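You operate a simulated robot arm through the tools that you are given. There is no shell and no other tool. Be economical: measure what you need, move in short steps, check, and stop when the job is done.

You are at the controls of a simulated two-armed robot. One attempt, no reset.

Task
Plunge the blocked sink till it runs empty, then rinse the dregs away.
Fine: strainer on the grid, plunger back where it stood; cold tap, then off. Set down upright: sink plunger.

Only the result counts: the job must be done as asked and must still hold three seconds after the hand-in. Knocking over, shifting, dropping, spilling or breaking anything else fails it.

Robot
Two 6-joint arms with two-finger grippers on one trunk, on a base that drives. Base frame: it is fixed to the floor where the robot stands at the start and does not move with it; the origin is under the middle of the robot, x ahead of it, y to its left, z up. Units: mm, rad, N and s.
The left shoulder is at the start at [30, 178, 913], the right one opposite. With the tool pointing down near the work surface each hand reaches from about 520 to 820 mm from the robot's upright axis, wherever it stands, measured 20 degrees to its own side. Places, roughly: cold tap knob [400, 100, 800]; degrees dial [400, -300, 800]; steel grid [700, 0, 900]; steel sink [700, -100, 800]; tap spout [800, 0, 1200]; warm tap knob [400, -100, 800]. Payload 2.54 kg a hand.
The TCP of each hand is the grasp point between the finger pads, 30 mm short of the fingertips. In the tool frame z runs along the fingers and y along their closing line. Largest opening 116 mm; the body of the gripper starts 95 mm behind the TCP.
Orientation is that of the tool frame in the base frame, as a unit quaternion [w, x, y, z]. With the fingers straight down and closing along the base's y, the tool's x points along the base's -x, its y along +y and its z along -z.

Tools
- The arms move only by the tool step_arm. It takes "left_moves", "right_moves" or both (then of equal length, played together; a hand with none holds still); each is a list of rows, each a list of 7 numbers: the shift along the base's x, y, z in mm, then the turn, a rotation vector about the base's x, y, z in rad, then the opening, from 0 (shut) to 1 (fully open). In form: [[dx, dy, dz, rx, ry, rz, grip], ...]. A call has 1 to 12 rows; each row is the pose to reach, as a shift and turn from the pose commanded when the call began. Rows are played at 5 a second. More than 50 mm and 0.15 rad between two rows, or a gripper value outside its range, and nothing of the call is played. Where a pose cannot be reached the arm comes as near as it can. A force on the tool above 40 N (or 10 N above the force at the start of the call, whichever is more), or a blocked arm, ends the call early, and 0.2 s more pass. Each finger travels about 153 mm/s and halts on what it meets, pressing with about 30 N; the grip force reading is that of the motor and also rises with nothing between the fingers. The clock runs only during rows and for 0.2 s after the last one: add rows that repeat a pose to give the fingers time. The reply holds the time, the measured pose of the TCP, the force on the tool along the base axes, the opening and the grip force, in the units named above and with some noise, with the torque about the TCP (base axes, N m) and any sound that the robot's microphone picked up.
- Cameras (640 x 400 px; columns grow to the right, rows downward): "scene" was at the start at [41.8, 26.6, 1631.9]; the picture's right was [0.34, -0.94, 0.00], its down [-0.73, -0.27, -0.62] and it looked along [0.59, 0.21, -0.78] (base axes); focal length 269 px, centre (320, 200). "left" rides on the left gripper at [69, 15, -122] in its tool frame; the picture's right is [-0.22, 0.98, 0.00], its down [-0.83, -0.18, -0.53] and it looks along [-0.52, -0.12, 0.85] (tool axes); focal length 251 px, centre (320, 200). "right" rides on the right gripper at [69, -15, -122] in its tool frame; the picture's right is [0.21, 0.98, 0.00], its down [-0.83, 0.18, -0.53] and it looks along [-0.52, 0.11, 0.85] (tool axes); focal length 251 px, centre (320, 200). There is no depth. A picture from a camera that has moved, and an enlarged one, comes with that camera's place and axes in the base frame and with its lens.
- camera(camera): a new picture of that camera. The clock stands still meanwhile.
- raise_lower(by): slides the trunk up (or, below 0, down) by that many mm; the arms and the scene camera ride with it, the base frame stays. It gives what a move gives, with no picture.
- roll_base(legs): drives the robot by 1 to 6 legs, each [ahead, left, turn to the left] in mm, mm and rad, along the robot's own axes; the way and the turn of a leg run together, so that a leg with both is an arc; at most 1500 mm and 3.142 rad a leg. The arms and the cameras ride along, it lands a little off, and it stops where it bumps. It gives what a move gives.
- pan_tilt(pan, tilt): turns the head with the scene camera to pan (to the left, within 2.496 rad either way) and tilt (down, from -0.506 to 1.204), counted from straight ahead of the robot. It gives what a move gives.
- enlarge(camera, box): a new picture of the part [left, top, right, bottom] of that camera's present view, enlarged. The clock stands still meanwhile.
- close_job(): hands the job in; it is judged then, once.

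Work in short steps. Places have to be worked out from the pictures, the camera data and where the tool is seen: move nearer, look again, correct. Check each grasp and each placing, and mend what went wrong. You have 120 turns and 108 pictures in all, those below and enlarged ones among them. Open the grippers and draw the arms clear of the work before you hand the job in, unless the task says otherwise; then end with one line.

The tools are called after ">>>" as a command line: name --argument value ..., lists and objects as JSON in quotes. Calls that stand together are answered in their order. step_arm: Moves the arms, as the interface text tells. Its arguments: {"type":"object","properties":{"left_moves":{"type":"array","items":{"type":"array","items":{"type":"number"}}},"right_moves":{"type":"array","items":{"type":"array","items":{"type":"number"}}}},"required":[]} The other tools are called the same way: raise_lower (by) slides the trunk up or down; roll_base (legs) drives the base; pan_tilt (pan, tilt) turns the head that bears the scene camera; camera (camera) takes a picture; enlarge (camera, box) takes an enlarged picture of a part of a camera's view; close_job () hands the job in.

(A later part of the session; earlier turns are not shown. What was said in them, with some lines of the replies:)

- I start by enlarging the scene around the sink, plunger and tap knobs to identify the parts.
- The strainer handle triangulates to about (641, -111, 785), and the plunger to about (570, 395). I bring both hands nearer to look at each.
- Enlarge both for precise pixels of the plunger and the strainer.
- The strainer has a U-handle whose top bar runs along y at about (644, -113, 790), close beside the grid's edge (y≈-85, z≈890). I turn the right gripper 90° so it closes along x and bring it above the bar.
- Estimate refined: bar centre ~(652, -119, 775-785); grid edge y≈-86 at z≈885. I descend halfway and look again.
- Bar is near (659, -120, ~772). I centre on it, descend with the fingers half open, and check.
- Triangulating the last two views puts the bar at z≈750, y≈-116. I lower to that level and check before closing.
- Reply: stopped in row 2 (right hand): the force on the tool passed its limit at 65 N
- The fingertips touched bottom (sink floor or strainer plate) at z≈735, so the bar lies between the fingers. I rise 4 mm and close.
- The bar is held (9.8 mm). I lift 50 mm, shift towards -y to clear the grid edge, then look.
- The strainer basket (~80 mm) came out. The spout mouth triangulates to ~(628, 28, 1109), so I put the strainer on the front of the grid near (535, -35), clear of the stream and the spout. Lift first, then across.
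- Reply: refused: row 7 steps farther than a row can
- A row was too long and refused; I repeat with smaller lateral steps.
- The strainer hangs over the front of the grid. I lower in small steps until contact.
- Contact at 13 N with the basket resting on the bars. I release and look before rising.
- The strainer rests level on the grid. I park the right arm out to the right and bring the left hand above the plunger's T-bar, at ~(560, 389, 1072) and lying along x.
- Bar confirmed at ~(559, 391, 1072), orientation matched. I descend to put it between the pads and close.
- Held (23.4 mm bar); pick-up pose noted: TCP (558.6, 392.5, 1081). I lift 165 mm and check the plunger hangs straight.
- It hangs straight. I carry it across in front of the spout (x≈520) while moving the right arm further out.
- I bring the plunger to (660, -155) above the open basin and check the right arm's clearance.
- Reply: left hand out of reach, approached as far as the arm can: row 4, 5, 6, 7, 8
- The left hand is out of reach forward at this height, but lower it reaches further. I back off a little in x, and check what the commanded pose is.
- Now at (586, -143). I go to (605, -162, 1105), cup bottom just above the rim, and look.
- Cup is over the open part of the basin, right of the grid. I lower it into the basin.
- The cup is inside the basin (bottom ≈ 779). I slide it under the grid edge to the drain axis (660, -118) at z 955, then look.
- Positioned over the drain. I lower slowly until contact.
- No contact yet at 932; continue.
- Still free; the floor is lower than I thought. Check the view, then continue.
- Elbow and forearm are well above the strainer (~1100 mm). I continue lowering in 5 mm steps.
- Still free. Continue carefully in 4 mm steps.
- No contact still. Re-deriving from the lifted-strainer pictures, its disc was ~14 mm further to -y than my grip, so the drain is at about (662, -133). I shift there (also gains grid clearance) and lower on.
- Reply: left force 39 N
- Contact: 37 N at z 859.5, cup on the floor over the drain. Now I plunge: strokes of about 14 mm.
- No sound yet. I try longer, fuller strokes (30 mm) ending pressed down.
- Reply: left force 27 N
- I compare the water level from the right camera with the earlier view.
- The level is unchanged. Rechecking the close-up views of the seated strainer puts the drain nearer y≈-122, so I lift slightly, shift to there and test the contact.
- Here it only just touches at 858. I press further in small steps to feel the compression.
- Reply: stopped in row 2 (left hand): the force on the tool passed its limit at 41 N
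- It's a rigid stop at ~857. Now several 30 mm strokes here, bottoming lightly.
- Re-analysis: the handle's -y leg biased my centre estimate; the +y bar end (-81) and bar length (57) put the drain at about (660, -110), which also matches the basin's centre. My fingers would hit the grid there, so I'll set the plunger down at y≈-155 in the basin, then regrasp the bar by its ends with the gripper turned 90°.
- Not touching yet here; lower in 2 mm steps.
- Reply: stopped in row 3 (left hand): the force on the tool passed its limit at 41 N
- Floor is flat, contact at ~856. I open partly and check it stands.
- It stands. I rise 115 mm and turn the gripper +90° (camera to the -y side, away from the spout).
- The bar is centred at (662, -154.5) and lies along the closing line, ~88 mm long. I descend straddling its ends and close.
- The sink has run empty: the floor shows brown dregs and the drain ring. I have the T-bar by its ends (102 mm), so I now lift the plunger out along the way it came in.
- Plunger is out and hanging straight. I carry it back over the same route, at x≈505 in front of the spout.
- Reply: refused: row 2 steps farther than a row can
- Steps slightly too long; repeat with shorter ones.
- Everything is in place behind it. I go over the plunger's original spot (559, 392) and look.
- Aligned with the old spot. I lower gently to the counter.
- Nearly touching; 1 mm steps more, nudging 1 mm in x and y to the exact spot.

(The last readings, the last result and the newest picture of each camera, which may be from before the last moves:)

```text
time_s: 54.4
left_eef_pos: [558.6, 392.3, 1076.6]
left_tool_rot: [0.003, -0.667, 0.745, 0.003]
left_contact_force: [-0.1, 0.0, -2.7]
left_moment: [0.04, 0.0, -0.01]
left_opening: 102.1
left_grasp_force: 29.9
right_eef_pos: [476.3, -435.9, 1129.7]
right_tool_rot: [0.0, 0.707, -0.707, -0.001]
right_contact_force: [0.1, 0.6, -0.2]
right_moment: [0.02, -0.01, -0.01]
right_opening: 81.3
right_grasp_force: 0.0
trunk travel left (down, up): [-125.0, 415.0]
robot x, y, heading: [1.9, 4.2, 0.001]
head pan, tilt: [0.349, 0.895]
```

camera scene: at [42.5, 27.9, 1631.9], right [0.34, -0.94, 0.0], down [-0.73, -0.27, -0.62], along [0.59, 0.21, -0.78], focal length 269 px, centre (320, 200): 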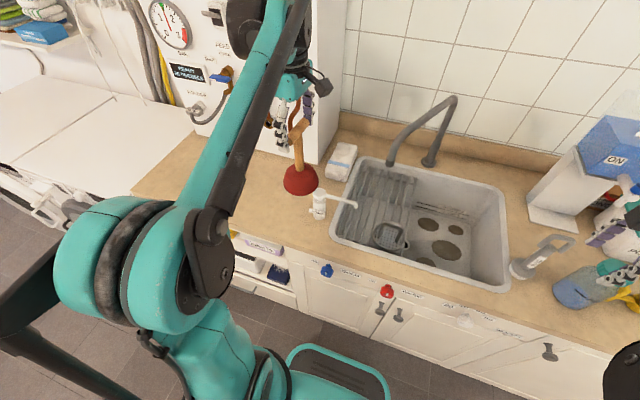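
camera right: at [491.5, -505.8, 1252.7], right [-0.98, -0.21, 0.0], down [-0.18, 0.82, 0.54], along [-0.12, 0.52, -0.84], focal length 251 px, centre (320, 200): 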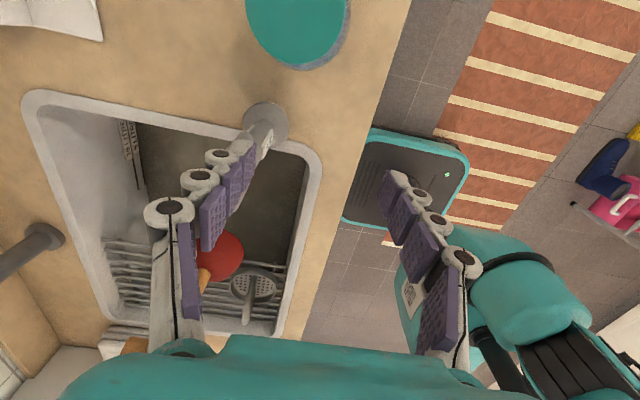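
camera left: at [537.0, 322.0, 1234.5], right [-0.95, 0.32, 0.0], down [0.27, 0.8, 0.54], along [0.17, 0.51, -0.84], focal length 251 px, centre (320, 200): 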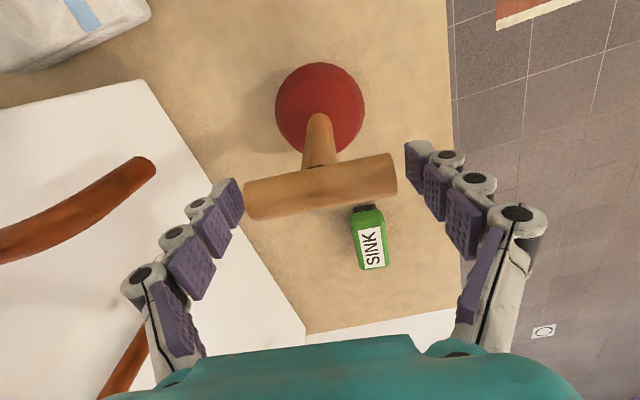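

>>> step_arm --left_moves '[[0, 0, -1, 0, 0, 0, 0.6], [0, 0, -2, 0, 0, 0, 0.6], [0, 0, -3, 0, 0, 0, 0.6], [0, 0, -4, 0, 0, 0, 0.6]]'

```text
time_s: 55.4
left_eef_pos: [557.6, 391.2, 1075.0]
left_tool_rot: [0.004, -0.667, 0.745, 0.003]
left_contact_force: [7.0, 3.8, 23.7]
left_moment: [-0.07, -0.21, 0.02]
left_opening: 102.7
left_grasp_force: 30.0
right_eef_pos: [477.4, -436.1, 1130.1]
right_tool_rot: [0.001, -0.707, 0.707, 0.001]
right_contact_force: [-0.4, -0.1, -0.3]
right_moment: [0.04, -0.02, 0.0]
right_opening: 81.0
right_grasp_force: 0.1
trunk travel left (down, up): [-125.0, 415.0]
robot x, y, heading: [-1.6, 3.6, 0.003]
head pan, tilt: [0.349, 0.895]
```

Contact (24 N). I ease 1.5 mm and open fully, then rise.

>>> step_arm --left_moves '[[0, 0, 1.5, 0, 0, 0, 0.6], [0, 0, 1.5, 0, 0, 0, 0.9], [0, 0, 1.5, 0, 0, 0, 1], [0, 0, 1.5, 0, 0, 0, 1], [0, 0, 35, 0, 0, 0, 1], [0, 0, 75, 0, 0, 0, 1], [0, 0, 115, 0, 0, 0, 1]]'

>>> camera --camera "left"

>>> enlarge --camera "scene" --box '[200, 100, 360, 230]'

```text
time_s: 57.0
left_eef_pos: [557.4, 391.8, 1188.3]
left_tool_rot: [0.003, -0.667, 0.745, 0.002]
left_contact_force: [-0.8, -0.5, -0.3]
left_moment: [0.0, -0.01, 0.0]
left_opening: 115.9
left_grasp_force: 0.1
right_eef_pos: [475.8, -435.5, 1131.2]
right_tool_rot: [0.0, 0.708, -0.707, 0.0]
right_contact_force: [0.0, 0.3, -0.8]
right_moment: [0.01, -0.01, 0.01]
right_opening: 81.2
right_grasp_force: 0.1
trunk travel left (down, up): [-125.0, 415.0]
robot x, y, heading: [0.5, -0.7, 0.002]
head pan, tilt: [0.349, 0.895]
```

```text
38 pictures are left
camera left: at [534.0, 323.2, 1309.6], right [-0.95, 0.32, 0.0], down [0.27, 0.8, 0.54], along [0.17, 0.51, -0.84], focal length 251 px, centre (320, 200)
```

left: 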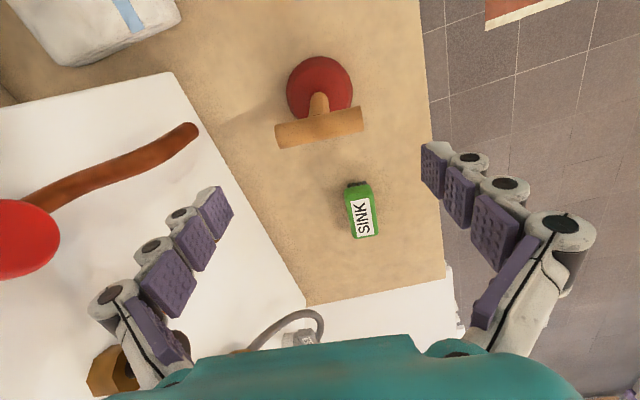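

```text
3.08 times, centred on (280, 165) of scene
camera zoom: at [41.7, 26.1, 1631.9], right [0.34, -0.94, 0.0], down [-0.73, -0.27, -0.63], along [0.59, 0.21, -0.78], focal length 827 px, centre (443, 308)
```

zoom: 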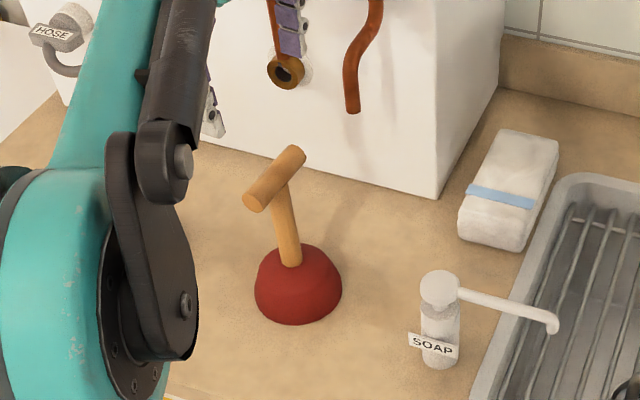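

The plunger stands upright where it was. Now the cold knob: zoom in on it and its labels.

>>> enlarge --camera "scene" --box '[290, 240, 430, 320]'

>>> pan_tilt --pan 0.15 --tilt 1.15

>>> camera --camera "scene"

```text
4.57 times, centred on (360, 280) of scene
camera zoom: at [41.7, 26.1, 1631.9], right [0.34, -0.94, 0.0], down [-0.73, -0.27, -0.63], along [0.59, 0.21, -0.78], focal length 1229 px, centre (137, -166)
```

zoom: 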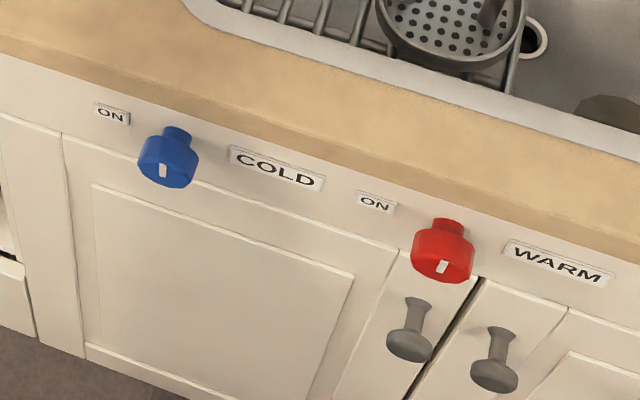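

```text
time_s: 57.8
left_eef_pos: [558.1, 391.3, 1188.6]
left_tool_rot: [0.003, -0.667, 0.745, 0.002]
left_contact_force: [0.2, -0.4, -0.2]
left_moment: [0.01, 0.04, -0.01]
left_opening: 115.9
left_grasp_force: 0.0
right_eef_pos: [477.2, -436.2, 1130.4]
right_tool_rot: [0.001, -0.707, 0.707, 0.001]
right_contact_force: [0.6, 0.5, 0.4]
right_moment: [0.01, 0.01, -0.01]
right_opening: 81.1
right_grasp_force: 0.1
trunk travel left (down, up): [-125.0, 415.0]
robot x, y, heading: [1.2, -2.3, -0.0]
head pan, tilt: [0.15, 1.15]
```

```text
35 pictures are left
camera scene: at [29.9, 9.4, 1614.6], right [0.15, -0.99, 0.0], down [-0.9, -0.14, -0.41], along [0.4, 0.06, -0.91], focal length 269 px, centre (320, 200)
```

scene: 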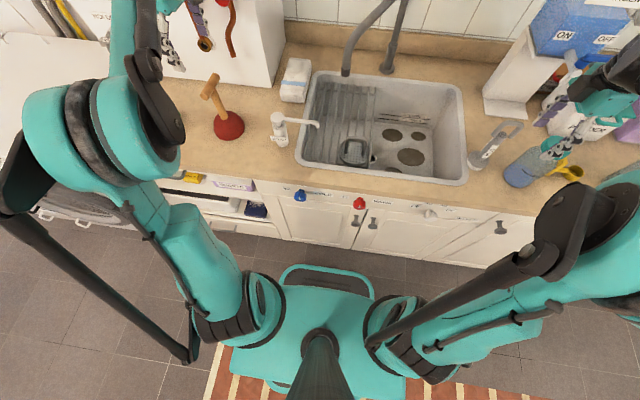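

The cold knob is near (375, 120, 840) on the front face, with ON to its left. To reach it with a horizontal hand I need the robot further back; first I check behind.

>>> pan_tilt --pan 2.45 --tilt 0.7

>>> camera --camera "scene"

```text
time_s: 59.9
left_eef_pos: [558.4, 392.9, 1187.4]
left_tool_rot: [0.004, -0.668, 0.744, 0.002]
left_contact_force: [1.2, 0.1, -0.6]
left_moment: [0.02, 0.05, 0.01]
left_opening: 115.7
left_grasp_force: 0.0
right_eef_pos: [476.4, -435.9, 1130.9]
right_tool_rot: [0.0, -0.707, 0.708, 0.001]
right_contact_force: [0.5, 0.1, 0.2]
right_moment: [0.01, -0.02, 0.04]
right_opening: 81.3
right_grasp_force: 0.0
trunk travel left (down, up): [-125.0, 415.0]
robot x, y, heading: [2.5, 1.0, 0.001]
head pan, tilt: [2.45, 0.7]
```

```text
34 pictures are left
camera scene: at [-94.4, 54.7, 1647.7], right [0.64, 0.77, 0.0], down [0.5, -0.41, -0.76], along [-0.59, 0.49, -0.64], focal length 269 px, centre (320, 200)
```

scene: 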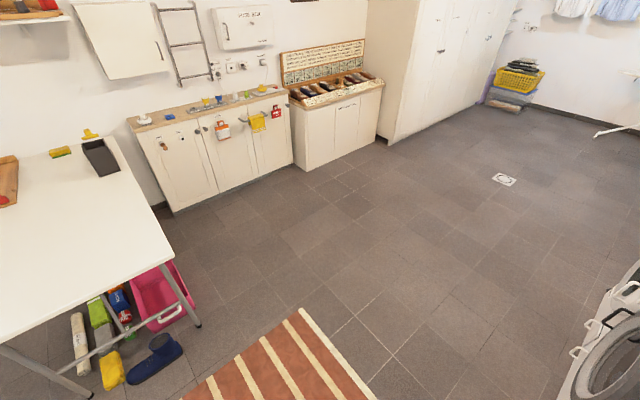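

The floor behind is clear. I raise the left hand slightly and back up 350 mm, then aim the head at the sink.

>>> step_arm --left_moves '[[0, 0, 20, 0, 0, 0, 0.5], [0, 0, 40, 0, 0, 0, 0.5]]'

>>> roll_base --legs '[[-350, 0, 0]]'

>>> pan_tilt --pan 0.1 --tilt 0.75

>>> camera --camera "scene"

```text
time_s: 60.5
left_eef_pos: [557.9, 391.4, 1227.5]
left_tool_rot: [0.003, -0.667, 0.745, 0.002]
left_contact_force: [-0.6, -0.5, -1.2]
left_moment: [0.01, 0.03, -0.01]
left_opening: 57.9
left_grasp_force: 0.1
right_eef_pos: [475.5, -435.6, 1129.6]
right_tool_rot: [0.001, -0.707, 0.708, 0.0]
right_contact_force: [0.8, 0.9, 0.0]
right_moment: [-0.02, 0.01, 0.0]
right_opening: 81.2
right_grasp_force: 0.1
trunk travel left (down, up): [-125.0, 415.0]
robot x, y, heading: [-0.6, 0.1, -0.0]
head pan, tilt: [2.45, 0.7]
```

```text
time_s: 62.8
left_eef_pos: [208.9, 390.5, 1227.7]
left_tool_rot: [0.004, -0.666, 0.746, 0.002]
left_contact_force: [0.1, -0.1, 0.0]
left_moment: [0.01, -0.07, 0.03]
left_opening: 58.1
left_grasp_force: 0.0
right_eef_pos: [125.9, -436.1, 1130.8]
right_tool_rot: [0.0, -0.706, 0.708, 0.001]
right_contact_force: [-1.4, -0.2, 0.4]
right_moment: [0.0, -0.04, -0.01]
right_opening: 81.4
right_grasp_force: 0.0
trunk travel left (down, up): [-125.0, 415.0]
robot x, y, heading: [-350.7, -0.6, 0.001]
head pan, tilt: [2.45, 0.7]
```

```text
time_s: 65.0
left_eef_pos: [210.0, 391.7, 1227.5]
left_tool_rot: [0.003, -0.667, 0.745, 0.002]
left_contact_force: [0.1, -0.3, 0.6]
left_moment: [0.0, -0.03, -0.01]
left_opening: 57.9
left_grasp_force: 0.0
right_eef_pos: [128.2, -436.2, 1130.5]
right_tool_rot: [0.0, -0.706, 0.708, 0.001]
right_contact_force: [-0.9, 0.0, 0.1]
right_moment: [0.02, 0.0, -0.04]
right_opening: 81.2
right_grasp_force: 0.0
trunk travel left (down, up): [-125.0, 415.0]
robot x, y, heading: [-349.5, 0.2, -0.002]
head pan, tilt: [0.099, 0.75]
```

```text
33 pictures are left
camera scene: at [-295.5, 9.0, 1643.4], right [0.1, -1.0, 0.0], down [-0.68, -0.07, -0.73], along [0.73, 0.07, -0.68], focal length 269 px, centre (320, 200)
```

scene: 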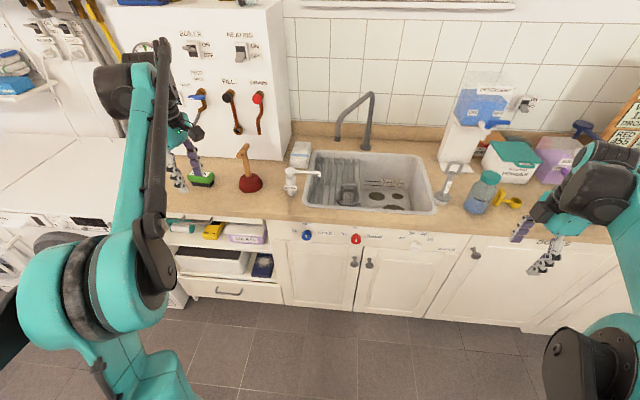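

Knob triangulates to (385, 125, 816). I turn the left hand's yaw back to neutral while moving towards it.

>>> step_arm --left_moves '[[0, -18, -20, 0, 0, -0.133, 0.5], [0, -36, -40, 0, 0, -0.266, 0.5], [0, -54, -60, 0, 0, -0.398, 0.5], [0, -72, -80, 0, 0, -0.531, 0.5], [0, -90, -100, 0, 0, -0.664, 0.5], [0, -108, -120, 0, 0, -0.797, 0.5], [0, -126, -140, 0, 0, -0.93, 0.5], [0, -144, -160, 0, 0, -1.063, 0.5], [0, -162, -180, 0, 0, -1.195, 0.5], [0, -180, -200, 0, 0, -1.328, 0.5], [0, -198, -220, 0, 0, -1.461, 0.5], [0, -216, -230, 0, 0, -1.461, 0.5]]'

>>> step_arm --left_moves '[[0, -5, -10, 0, -0.14, 0, 0.5], [0, -10, -20, 0, -0.28, 0, 0.5], [0, -15, -30, 0, -0.42, 0, 0.5], [0, -20, -40, 0, -0.56, 0, 0.5], [0, -25, -55, 0, -0.7, 0, 0.5], [0, -30, -70, 0, -0.84, 0, 0.5], [0, -35, -85, 0, -0.98, 0, 0.5], [0, -40, -100, 0, -1.12, 0, 0.5], [0, -45, -115, 0, -1.26, 0, 0.5], [0, -50, -130, 0, -1.4, 0, 0.5], [0, -50, -145, 0, -1.5, 0, 0.5], [0, -50, -150, 0, -1.571, 0, 0.5]]'

>>> camera --camera "left"

>>> camera --camera "scene"

```text
time_s: 67.6
left_eef_pos: [210.0, 175.1, 997.6]
left_tool_rot: [0.003, 0.001, 1.0, 0.0]
left_contact_force: [-0.2, 0.0, 0.4]
left_moment: [0.03, 0.0, -0.03]
left_opening: 57.8
left_grasp_force: 0.0
right_eef_pos: [127.5, -436.5, 1129.2]
right_tool_rot: [0.0, -0.706, 0.708, 0.001]
right_contact_force: [-0.4, -0.2, 0.2]
right_moment: [0.02, -0.01, -0.02]
right_opening: 81.1
right_grasp_force: 0.0
trunk travel left (down, up): [-125.0, 415.0]
robot x, y, heading: [-347.3, 0.8, -0.0]
head pan, tilt: [0.099, 0.75]
```

```text
time_s: 70.2
left_eef_pos: [337.2, 95.3, 1016.5]
left_tool_rot: [0.709, 0.001, 0.705, 0.0]
left_contact_force: [-0.3, -0.1, 0.7]
left_moment: [0.02, 0.01, 0.04]
left_opening: 57.9
left_grasp_force: 0.0
left hand out of reach, approached as far as the arm can: row 7, 8, 9, 10, 11, 12
right_eef_pos: [127.7, -436.0, 1131.3]
right_tool_rot: [0.001, -0.706, 0.708, 0.001]
right_contact_force: [0.2, 0.6, -0.2]
right_moment: [0.02, 0.0, 0.02]
right_opening: 81.2
right_grasp_force: 0.0
trunk travel left (down, up): [-125.0, 415.0]
robot x, y, heading: [-348.1, 0.7, -0.005]
head pan, tilt: [0.099, 0.75]
```

```text
32 pictures are left
camera left: at [214.9, 109.5, 946.7], right [0.0, 0.98, 0.22], down [-0.54, -0.18, 0.82], along [0.84, -0.12, 0.53], focal length 251 px, centre (320, 200)
```

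left: 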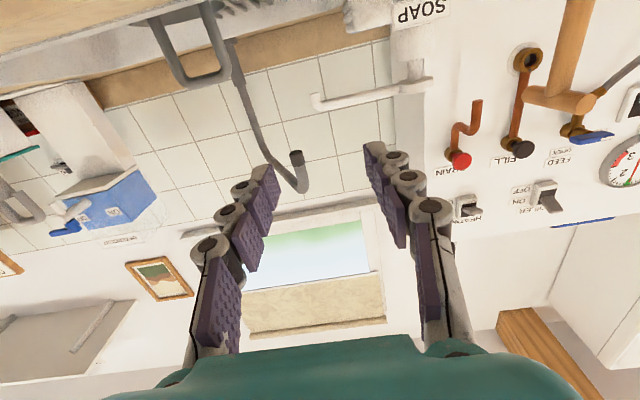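

```text
31 pictures are left
camera scene: at [-295.4, 8.7, 1643.5], right [0.1, -1.0, 0.0], down [-0.68, -0.07, -0.73], along [0.73, 0.07, -0.68], focal length 269 px, centre (320, 200)
```

scene: 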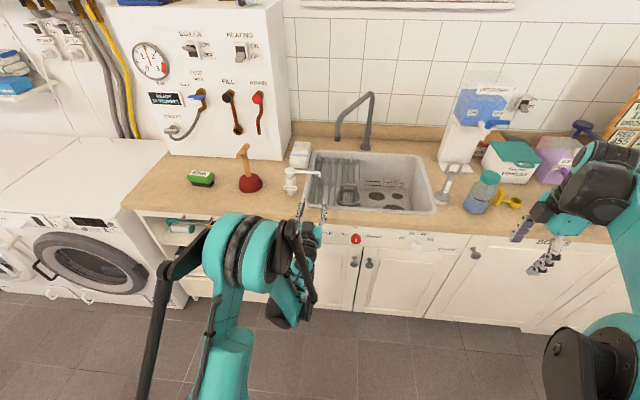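

The hand is horizontal but was pushed outward (too folded). I back another 150 mm and lower the trunk by 120 mm to bring the hand down to knob level.

>>> roll_base --legs '[[-150, 0, 0]]'

>>> raise_lower --by -120

>>> step_arm --left_moves '[[10, 8, -25, 0, 0, 0, 0.5], [20, 16, -50, 0, 0, 0, 0.5], [30, 24, -70, 0, 0, 0, 0.5], [40, 30, -80, 0, 0, 0, 0.5]]'

>>> camera --camera "left"

```text
time_s: 71.5
left_eef_pos: [186.1, 95.7, 1017.1]
left_tool_rot: [0.709, -0.001, 0.705, 0.002]
left_contact_force: [-0.8, 0.8, -0.5]
left_moment: [-0.01, 0.01, -0.02]
left_opening: 57.9
left_grasp_force: 0.0
right_eef_pos: [-24.0, -436.6, 1132.1]
right_tool_rot: [0.001, -0.707, 0.708, 0.001]
right_contact_force: [-0.3, 1.1, 0.4]
right_moment: [-0.02, -0.08, 0.0]
right_opening: 81.3
right_grasp_force: 0.1
trunk travel left (down, up): [-125.0, 415.0]
robot x, y, heading: [-501.0, -0.1, -0.002]
head pan, tilt: [0.099, 0.75]
```

```text
time_s: 73.0
left_eef_pos: [187.3, 96.0, 897.3]
left_tool_rot: [0.709, 0.001, 0.706, 0.0]
left_contact_force: [1.1, 0.0, 0.8]
left_moment: [-0.03, -0.02, 0.02]
left_opening: 58.0
left_grasp_force: 0.0
right_eef_pos: [-22.8, -435.7, 1010.2]
right_tool_rot: [0.001, -0.707, 0.708, 0.0]
right_contact_force: [0.6, 0.7, 0.4]
right_moment: [0.03, -0.01, 0.0]
right_opening: 81.3
right_grasp_force: 0.0
trunk travel left (down, up): [-5.0, 535.0]
robot x, y, heading: [-500.7, 1.8, -0.007]
head pan, tilt: [0.099, 0.75]
```

```text
time_s: 74.0
left_eef_pos: [247.6, 122.2, 829.4]
left_tool_rot: [0.708, 0.001, 0.707, 0.0]
left_contact_force: [-0.7, 0.3, -0.1]
left_moment: [-0.05, 0.0, 0.01]
left_opening: 58.2
left_grasp_force: 0.0
left hand out of reach, approached as far as the arm can: row 1, 2, 3, 4
right_eef_pos: [-22.7, -436.0, 1011.7]
right_tool_rot: [0.0, -0.707, 0.708, 0.001]
right_contact_force: [0.1, 0.0, 0.0]
right_moment: [-0.01, -0.03, 0.01]
right_opening: 81.4
right_grasp_force: 0.0
trunk travel left (down, up): [-5.0, 535.0]
robot x, y, heading: [-498.4, -4.3, -0.002]
head pan, tilt: [0.099, 0.75]
```

```text
30 pictures are left
camera left: at [125.3, 137.8, 759.5], right [0.0, 0.98, 0.22], down [-0.54, -0.18, 0.82], along [0.84, -0.12, 0.52], focal length 251 px, centre (320, 200)
```

left: 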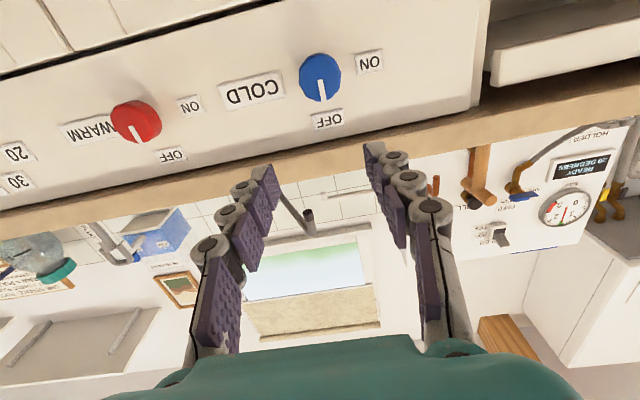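

Now I see it: pointer is at OFF (up), ON is to the left (+y), so ON is a -90° turn about +x. Knob face ≈ (402, 129.5, 790). I line up with it in front.

>>> step_arm --left_moves '[[20, 3, -15, 0, 0, 0, 0.7], [40, 5, -30, 0, 0, 0, 0.7], [65, 7, -39, 0, 0, 0, 0.7], [90, 7, -39, 0, 0, 0, 0.7]]'

>>> camera --camera "left"

>>> enlarge --camera "scene" --box '[240, 200, 400, 300]'

```text
time_s: 75.0
left_eef_pos: [337.3, 130.1, 790.4]
left_tool_rot: [0.708, 0.001, 0.706, 0.0]
left_contact_force: [-0.1, 0.0, 0.2]
left_moment: [0.0, -0.02, -0.01]
left_opening: 81.3
left_grasp_force: 0.0
right_eef_pos: [-22.6, -435.3, 1009.6]
right_tool_rot: [-0.001, 0.707, -0.707, -0.001]
right_contact_force: [0.9, -0.2, -0.6]
right_moment: [0.01, -0.01, 0.04]
right_opening: 81.0
right_grasp_force: 0.0
trunk travel left (down, up): [-5.0, 535.0]
robot x, y, heading: [-501.5, 2.4, -0.004]
head pan, tilt: [0.099, 0.75]
```

```text
29 pictures are left
camera left: at [214.5, 145.0, 721.2], right [0.0, 0.98, 0.22], down [-0.54, -0.18, 0.82], along [0.84, -0.12, 0.52], focal length 251 px, centre (320, 200)
```

left: 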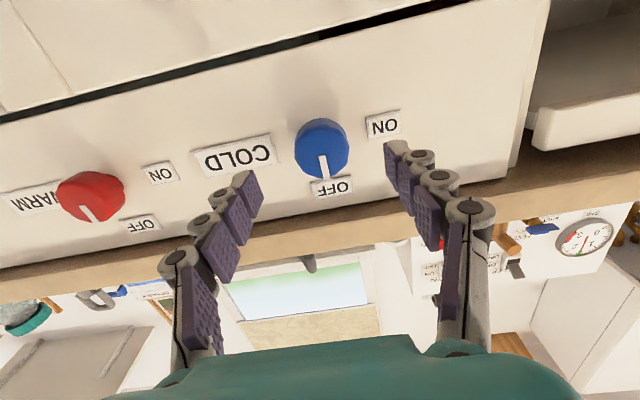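

```text
4.00 times, centred on (320, 250) of scene
camera zoom: at [-444.7, 9.1, 1523.4], right [0.1, -1.0, 0.0], down [-0.68, -0.07, -0.73], along [0.73, 0.07, -0.68], focal length 1075 px, centre (320, 0)
```

zoom: 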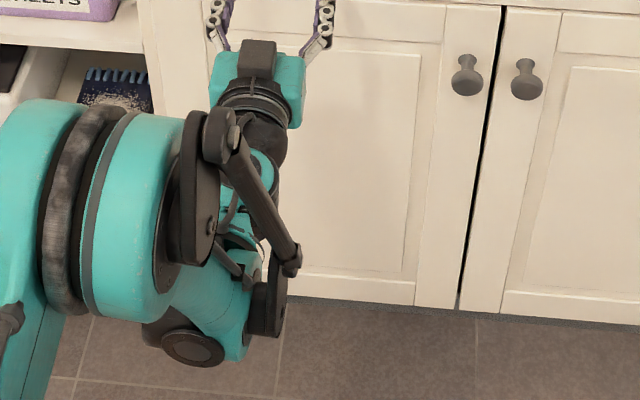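

Face refined to (391, 130.5, 788). I advance so the pads span the cap, then close.

>>> step_arm --left_moves '[[23, 0.5, -2, 0, 0, 0, 0.7], [44, 0.5, -2, 0, 0, 0, 0.7], [44, 0.5, -2, 0, 0, 0, 0.5], [44, 0.5, -2, 0, 0, 0, 0.3], [44, 0.5, -2, 0, 0, 0, 0.25], [44, 0.5, -2, 0, 0, 0, 0.25]]'

>>> camera --camera "left"

```text
time_s: 76.5
left_eef_pos: [380.1, 132.0, 789.3]
left_tool_rot: [0.709, 0.0, 0.705, 0.001]
left_contact_force: [2.2, 7.7, 2.4]
left_moment: [-0.01, -0.06, 0.06]
left_opening: 40.7
left_grasp_force: 44.6
right_eef_pos: [-22.5, -435.5, 1010.4]
right_tool_rot: [0.0, -0.707, 0.708, 0.002]
right_contact_force: [0.2, -0.5, 0.2]
right_moment: [-0.01, -0.03, 0.01]
right_opening: 81.2
right_grasp_force: 0.1
trunk travel left (down, up): [-5.0, 535.0]
robot x, y, heading: [-497.8, 0.5, 0.008]
head pan, tilt: [0.099, 0.75]
```

```text
27 pictures are left
camera left: at [258.1, 146.1, 719.6], right [0.0, 0.98, 0.22], down [-0.54, -0.18, 0.82], along [0.84, -0.11, 0.53], focal length 251 px, centre (320, 200)
```

left: 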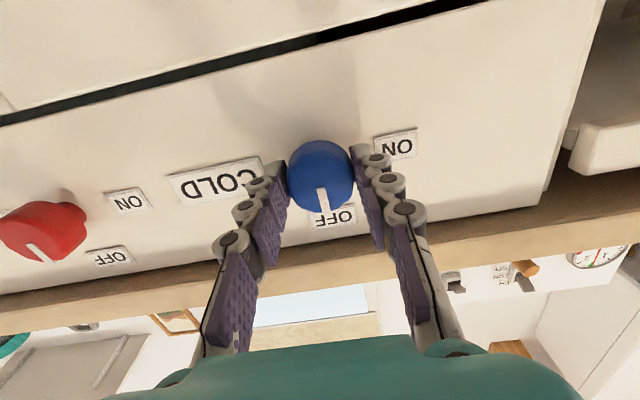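

Gripped on the cap. I turn -90° about x towards ON.

>>> step_arm --left_moves '[[0, 1, 0, -0.135, 0, 0, 0.25], [0, 1, 0, -0.27, 0, 0, 0.25], [0, 1, 0, -0.405, 0, 0, 0.25], [0, 1, 0, -0.54, 0, 0, 0.25], [0, 1, 0, -0.675, 0, 0, 0.25], [0, 1, 0, -0.81, 0, 0, 0.25], [0, 1, 0, -0.945, 0, 0, 0.25], [0, 1, 0, -1.08, 0, 0, 0.25], [0, 1, 0, -1.215, 0, 0, 0.25], [0, 1, 0, -1.35, 0, 0, 0.25], [0, 1, 0, -1.47, 0, 0, 0.25], [0, 1, 0, -1.571, 0, 0, 0.25]]'

>>> camera --camera "left"

>>> enlarge --camera "scene" --box '[280, 80, 460, 220]'

```text
time_s: 79.0
left_eef_pos: [381.3, 131.0, 791.0]
left_tool_rot: [-0.498, 0.503, -0.502, 0.497]
left_contact_force: [7.2, 1.1, 14.3]
left_moment: [0.03, -0.84, 0.68]
left_opening: 40.7
left_grasp_force: 44.3
right_eef_pos: [-23.7, -436.4, 1011.5]
right_tool_rot: [0.0, -0.706, 0.708, 0.0]
right_contact_force: [-0.5, -0.2, -0.1]
right_moment: [0.0, -0.04, -0.01]
right_opening: 81.0
right_grasp_force: 0.0
trunk travel left (down, up): [-5.0, 535.0]
robot x, y, heading: [-497.5, 1.8, 0.002]
head pan, tilt: [0.099, 0.75]
```

```text
26 pictures are left
camera left: at [258.2, 61.3, 775.9], right [-0.01, 0.22, -0.98], down [-0.53, 0.82, 0.19], along [0.85, 0.52, 0.11], focal length 251 px, centre (320, 200)
```

left: 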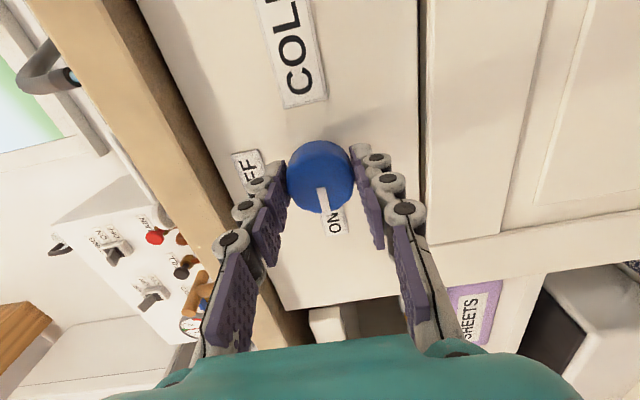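

```text
2.86 times, centred on (370, 150) of scene
camera zoom: at [-446.3, 8.9, 1523.6], right [0.1, -1.0, 0.0], down [-0.68, -0.07, -0.73], along [0.73, 0.07, -0.68], focal length 768 px, centre (177, 343)
```

zoom: 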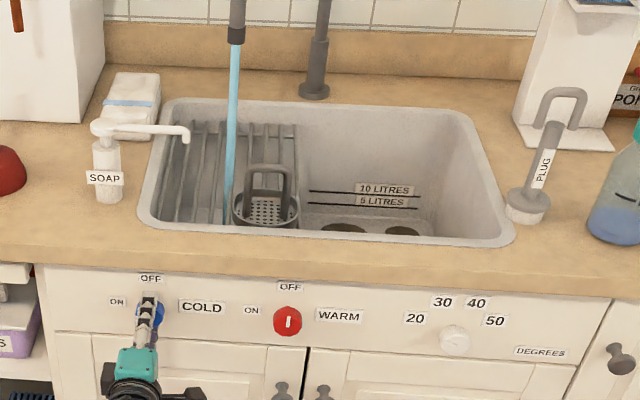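

Cold water is running into the sink. I hold for several seconds and watch the dregs.

>>> step_arm --left_moves '[[0, 0, 0, 0, 0, 0, 0.25], [0, 0, 0, 0, 0, 0, 0.25], [0, 0, 0, 0, 0, 0, 0.25], [0, 0, 0, 0, 0, 0, 0.25], [0, 0, 0, 0, 0, 0, 0.25], [0, 0, 0, 0, 0, 0, 0.25], [0, 0, 0, 0, 0, 0, 0.25], [0, 0, 0, 0, 0, 0, 0.25], [0, 0, 0, 0, 0, 0, 0.25], [0, 0, 0, 0, 0, 0, 0.25], [0, 0, 0, 0, 0, 0, 0.25], [0, 0, 0, 0, 0, 0, 0.25]]'

>>> enlarge --camera "scene" --box '[280, 80, 460, 220]'

```text
time_s: 81.7
left_eef_pos: [380.9, 131.4, 789.7]
left_tool_rot: [0.499, -0.502, 0.503, -0.496]
left_contact_force: [22.1, 0.7, 25.6]
left_moment: [0.02, -0.96, -0.02]
left_opening: 40.9
left_grasp_force: 44.4
right_eef_pos: [-24.3, -436.6, 1012.2]
right_tool_rot: [0.001, -0.707, 0.707, 0.001]
right_contact_force: [0.6, 0.1, 0.8]
right_moment: [-0.01, -0.02, 0.0]
right_opening: 81.1
right_grasp_force: 0.1
trunk travel left (down, up): [-5.0, 535.0]
robot x, y, heading: [-499.2, 1.9, 0.0]
head pan, tilt: [0.099, 0.75]
```

```text
2.86 times, centred on (370, 150) of scene
camera zoom: at [-446.3, 8.6, 1523.6], right [0.1, -1.0, 0.0], down [-0.68, -0.07, -0.73], along [0.73, 0.07, -0.68], focal length 768 px, centre (177, 343)
```

zoom: 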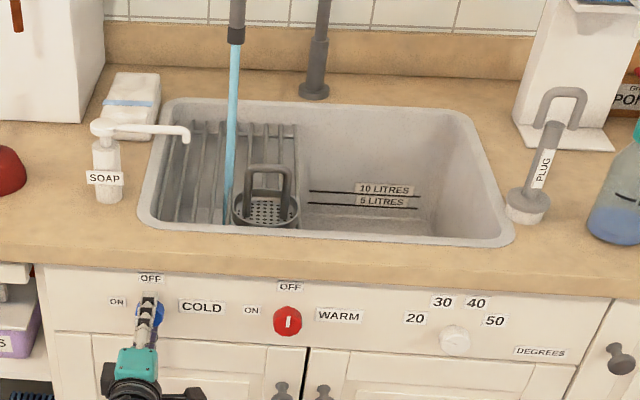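

The visible dregs have gone. I hold a little longer, then turn back +90° to OFF.

>>> step_arm --left_moves '[[1, 0, 1, 0, 0, 0, 0.3], [1, 0, 1, 0, 0, 0, 0.3], [1, 0, 1, 0, 0, 0, 0.3], [1, 0, 1, 0, 0, 0, 0.3], [1, 0, 1, 0, 0, 0, 0.3], [1, 0, 1, 0, 0, 0, 0.3], [1, 0, 1, 0, 0, 0, 0.3], [1, 0, 1, 0, 0, 0, 0.25]]'

>>> step_arm --left_moves '[[0, 0, 0, 0.135, 0, 0, 0.25], [0, 0, 0, 0.27, 0, 0, 0.25], [0, 0, 0, 0.405, 0, 0, 0.25], [0, 0, 0, 0.54, 0, 0, 0.25], [0, 0, 0, 0.675, 0, 0, 0.25], [0, 0, 0, 0.81, 0, 0, 0.25], [0, 0, 0, 0.945, 0, 0, 0.25], [0, 0, 0, 1.08, 0, 0, 0.25], [0, 0, 0, 1.215, 0, 0, 0.25], [0, 0, 0, 1.35, 0, 0, 0.25], [0, 0, 0, 1.47, 0, 0, 0.25], [0, 0, 0, 1.571, 0, 0, 0.25]]'

>>> camera --camera "left"

>>> enlarge --camera "scene" --box '[280, 80, 460, 220]'

```text
time_s: 83.5
left_eef_pos: [380.8, 130.3, 790.0]
left_tool_rot: [-0.499, 0.503, -0.502, 0.496]
left_contact_force: [-22.6, -3.9, -8.5]
left_moment: [0.01, -0.07, -0.08]
left_opening: 41.0
left_grasp_force: 45.1
right_eef_pos: [-23.3, -435.7, 1011.7]
right_tool_rot: [0.001, -0.706, 0.708, 0.001]
right_contact_force: [0.1, 0.4, -0.6]
right_moment: [-0.01, 0.02, -0.03]
right_opening: 81.0
right_grasp_force: 0.1
trunk travel left (down, up): [-5.0, 535.0]
robot x, y, heading: [-494.9, -2.0, -0.002]
head pan, tilt: [0.099, 0.75]
```

```text
time_s: 86.0
left_eef_pos: [380.7, 131.3, 790.6]
left_tool_rot: [0.708, 0.002, 0.706, 0.001]
left_contact_force: [-16.4, -3.0, -10.4]
left_moment: [-0.11, 0.23, -0.09]
left_opening: 40.6
left_grasp_force: 45.1
right_eef_pos: [-22.7, -436.3, 1009.9]
right_tool_rot: [0.001, -0.707, 0.708, 0.001]
right_contact_force: [-0.2, 0.6, -0.6]
right_moment: [-0.01, -0.02, 0.03]
right_opening: 81.3
right_grasp_force: 0.1
trunk travel left (down, up): [-5.0, 535.0]
robot x, y, heading: [-494.9, 2.5, -0.005]
head pan, tilt: [0.099, 0.75]
```

```text
23 pictures are left
camera left: at [259.6, 146.6, 720.0], right [0.0, 0.98, 0.22], down [-0.54, -0.18, 0.82], along [0.84, -0.12, 0.52], focal length 251 px, centre (320, 200)
```

left: 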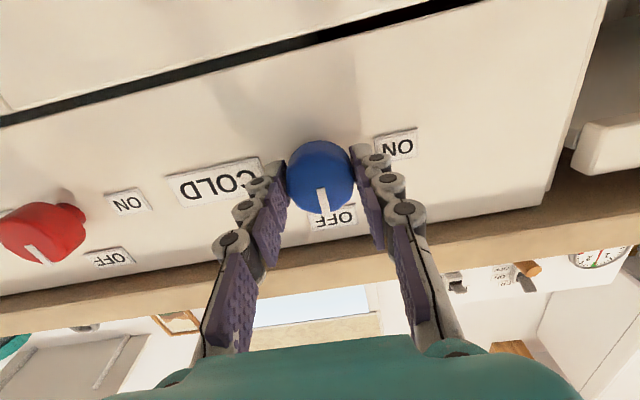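

```text
2.86 times, centred on (370, 150) of scene
camera zoom: at [-445.2, 9.0, 1523.4], right [0.1, -1.0, 0.0], down [-0.68, -0.07, -0.73], along [0.73, 0.07, -0.68], focal length 768 px, centre (177, 343)
```

zoom: 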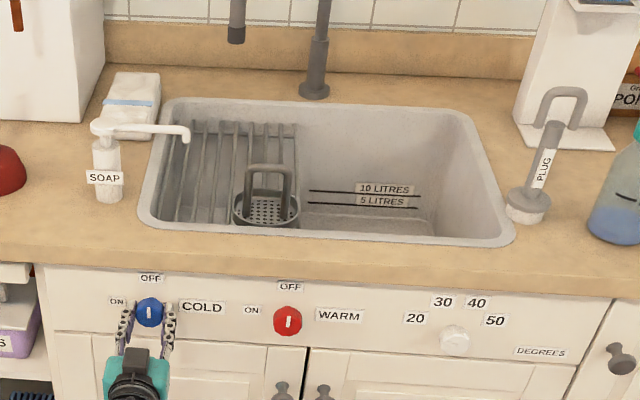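

Water is off, pointer at OFF. I release, draw back, and raise the trunk to inspect the basin floor.

>>> step_arm --left_moves '[[0, 0, 0, 0, 0, 0, 0.45], [0, 0, 0, 0, 0, 0, 0.7], [0, 0, 0, 0, 0, 0, 0.7], [-40, 0, 0, 0, 0, 0, 0.7], [-80, 0, 0, 0, 0, 0, 0.7], [-120, 0, 0, 0, 0, 0, 0.7]]'

>>> raise_lower --by 480

>>> pan_tilt --pan 0.0 --tilt 0.85

>>> camera --camera "scene"

```text
time_s: 87.5
left_eef_pos: [268.7, 130.3, 792.8]
left_tool_rot: [0.708, 0.0, 0.706, 0.001]
left_contact_force: [0.1, -0.2, 1.0]
left_moment: [-0.01, 0.0, -0.01]
left_opening: 81.0
left_grasp_force: 0.1
left hand out of reach, approached as far as the arm can: row 6
right_eef_pos: [-23.3, -435.4, 1010.5]
right_tool_rot: [0.0, -0.707, 0.708, 0.0]
right_contact_force: [0.0, -0.9, -0.4]
right_moment: [-0.01, -0.02, 0.02]
right_opening: 81.2
right_grasp_force: 0.1
trunk travel left (down, up): [-5.0, 535.0]
robot x, y, heading: [-495.1, 0.7, -0.0]
head pan, tilt: [0.099, 0.75]
```

```text
refused: 480 is not a number from -400 to 400
```

```text
time_s: 88.1
left_eef_pos: [268.8, 130.1, 793.1]
left_tool_rot: [0.709, 0.001, 0.706, 0.0]
left_contact_force: [0.5, 0.7, -0.8]
left_moment: [-0.04, 0.0, -0.02]
left_opening: 81.1
left_grasp_force: 0.2
right_eef_pos: [-23.1, -435.9, 1011.0]
right_tool_rot: [0.0, -0.707, 0.708, 0.001]
right_contact_force: [-0.3, -0.1, 0.2]
right_moment: [0.02, 0.0, -0.03]
right_opening: 81.3
right_grasp_force: 0.0
trunk travel left (down, up): [-5.0, 535.0]
robot x, y, heading: [-499.8, -2.0, 0.004]
head pan, tilt: [0.0, 0.85]
```

```text
21 pictures are left
camera scene: at [-449.4, 0.9, 1515.5], right [0.0, -1.0, 0.0], down [-0.75, 0.0, -0.66], along [0.66, 0.0, -0.75], focal length 269 px, centre (320, 200)
```

scene: 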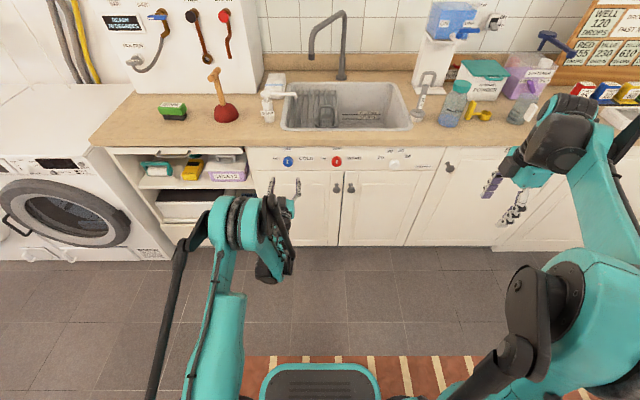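

Hand is 90 mm clear of the counter. Raise the trunk by 400 and look into the basin.

>>> raise_lower --by 400

>>> enlarge --camera "scene" --box '[180, 90, 480, 290]'

```text
time_s: 92.0
left_eef_pos: [268.1, 130.9, 1192.6]
left_tool_rot: [0.708, 0.0, 0.707, 0.001]
left_contact_force: [-0.6, 0.6, -1.0]
left_moment: [-0.01, -0.01, 0.03]
left_opening: 81.1
left_grasp_force: 0.0
right_eef_pos: [-22.2, -436.2, 1410.0]
right_tool_rot: [0.001, -0.706, 0.708, 0.001]
right_contact_force: [-0.3, -0.2, 0.8]
right_moment: [0.03, 0.02, -0.02]
right_opening: 81.3
right_grasp_force: 0.0
trunk travel left (down, up): [-405.0, 135.0]
robot x, y, heading: [-499.0, 3.2, 0.002]
head pan, tilt: [0.0, 0.85]
```

```text
2.00 times, centred on (330, 190) of scene
camera zoom: at [-449.2, 0.8, 1915.3], right [0.0, -1.0, 0.0], down [-0.75, 0.0, -0.66], along [0.66, 0.0, -0.75], focal length 538 px, centre (300, 220)
```

zoom: 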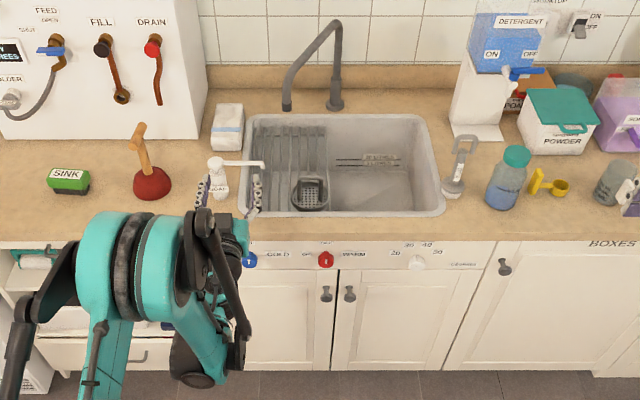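

Zoom on the basin.

>>> raise_lower --by 130

>>> roll_base --legs '[[250, 0, 0]]'

>>> enlarge --camera "scene" --box '[220, 130, 460, 280]'

```text
time_s: 93.5
left_eef_pos: [268.8, 132.2, 1323.0]
left_tool_rot: [0.708, 0.0, 0.706, 0.001]
left_contact_force: [-0.5, -0.6, -0.5]
left_moment: [0.0, 0.04, -0.03]
left_opening: 81.0
left_grasp_force: 0.0
right_eef_pos: [-22.2, -436.6, 1541.0]
right_tool_rot: [0.0, -0.707, 0.707, 0.0]
right_contact_force: [-0.4, -0.4, 0.4]
right_moment: [0.0, -0.01, 0.03]
right_opening: 81.2
right_grasp_force: 0.1
trunk travel left (down, up): [-535.0, 5.0]
robot x, y, heading: [-498.8, -0.3, -0.002]
head pan, tilt: [0.0, 0.85]
```

```text
time_s: 95.3
left_eef_pos: [514.6, 132.6, 1324.2]
left_tool_rot: [0.709, 0.0, 0.706, 0.001]
left_contact_force: [-0.3, 0.0, -0.2]
left_moment: [0.01, 0.0, -0.01]
left_opening: 81.2
left_grasp_force: 0.1
right_eef_pos: [225.6, -434.5, 1541.6]
right_tool_rot: [-0.001, 0.709, -0.706, -0.001]
right_contact_force: [0.2, 0.7, 0.5]
right_moment: [0.01, -0.04, 0.01]
right_opening: 81.3
right_grasp_force: 0.1
trunk travel left (down, up): [-535.0, 5.0]
robot x, y, heading: [-254.2, 1.2, -0.001]
head pan, tilt: [0.0, 0.85]
```

```text
2.67 times, centred on (340, 205) of scene
camera zoom: at [-202.8, 1.2, 2045.5], right [0.0, -1.0, 0.0], down [-0.75, 0.0, -0.66], along [0.66, 0.0, -0.75], focal length 717 px, centre (267, 187)
```

zoom: 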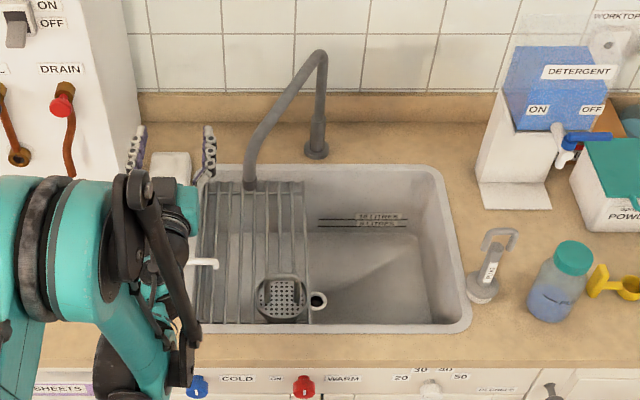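

The basin is clean and empty, strainer on the grid, tap off. I back off, with grippers open, and take one last look.

>>> roll_base --legs '[[-250, 0, 0]]'

>>> camera --camera "scene"

```text
time_s: 97.2
left_eef_pos: [265.2, 132.5, 1322.6]
left_tool_rot: [0.708, -0.001, 0.706, 0.002]
left_contact_force: [-0.2, -0.7, 0.8]
left_moment: [0.0, -0.01, 0.03]
left_opening: 81.1
left_grasp_force: 0.1
right_eef_pos: [-23.4, -434.9, 1541.3]
right_tool_rot: [0.0, 0.707, -0.707, -0.001]
right_contact_force: [0.0, -0.5, -0.2]
right_moment: [0.01, -0.01, 0.0]
right_opening: 81.1
right_grasp_force: 0.0
trunk travel left (down, up): [-535.0, 5.0]
robot x, y, heading: [-499.7, 1.9, 0.003]
head pan, tilt: [0.0, 0.85]
```

```text
18 pictures are left
camera scene: at [-450.6, 0.8, 2045.4], right [0.0, -1.0, 0.0], down [-0.75, 0.0, -0.66], along [0.66, 0.0, -0.75], focal length 269 px, centre (320, 200)
```

scene: 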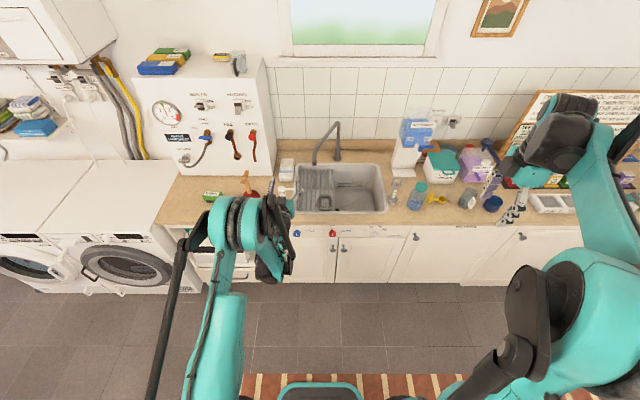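

All is in place and the arms are clear; I hand the job in.

>>> close_job

```text
The job is handed in.
```

The sink has been plunged empty and its dregs rinsed away with the cold tap. The tap is off again, the strainer sits on the grid and the plunger stands upright where it was; I have handed the job in.
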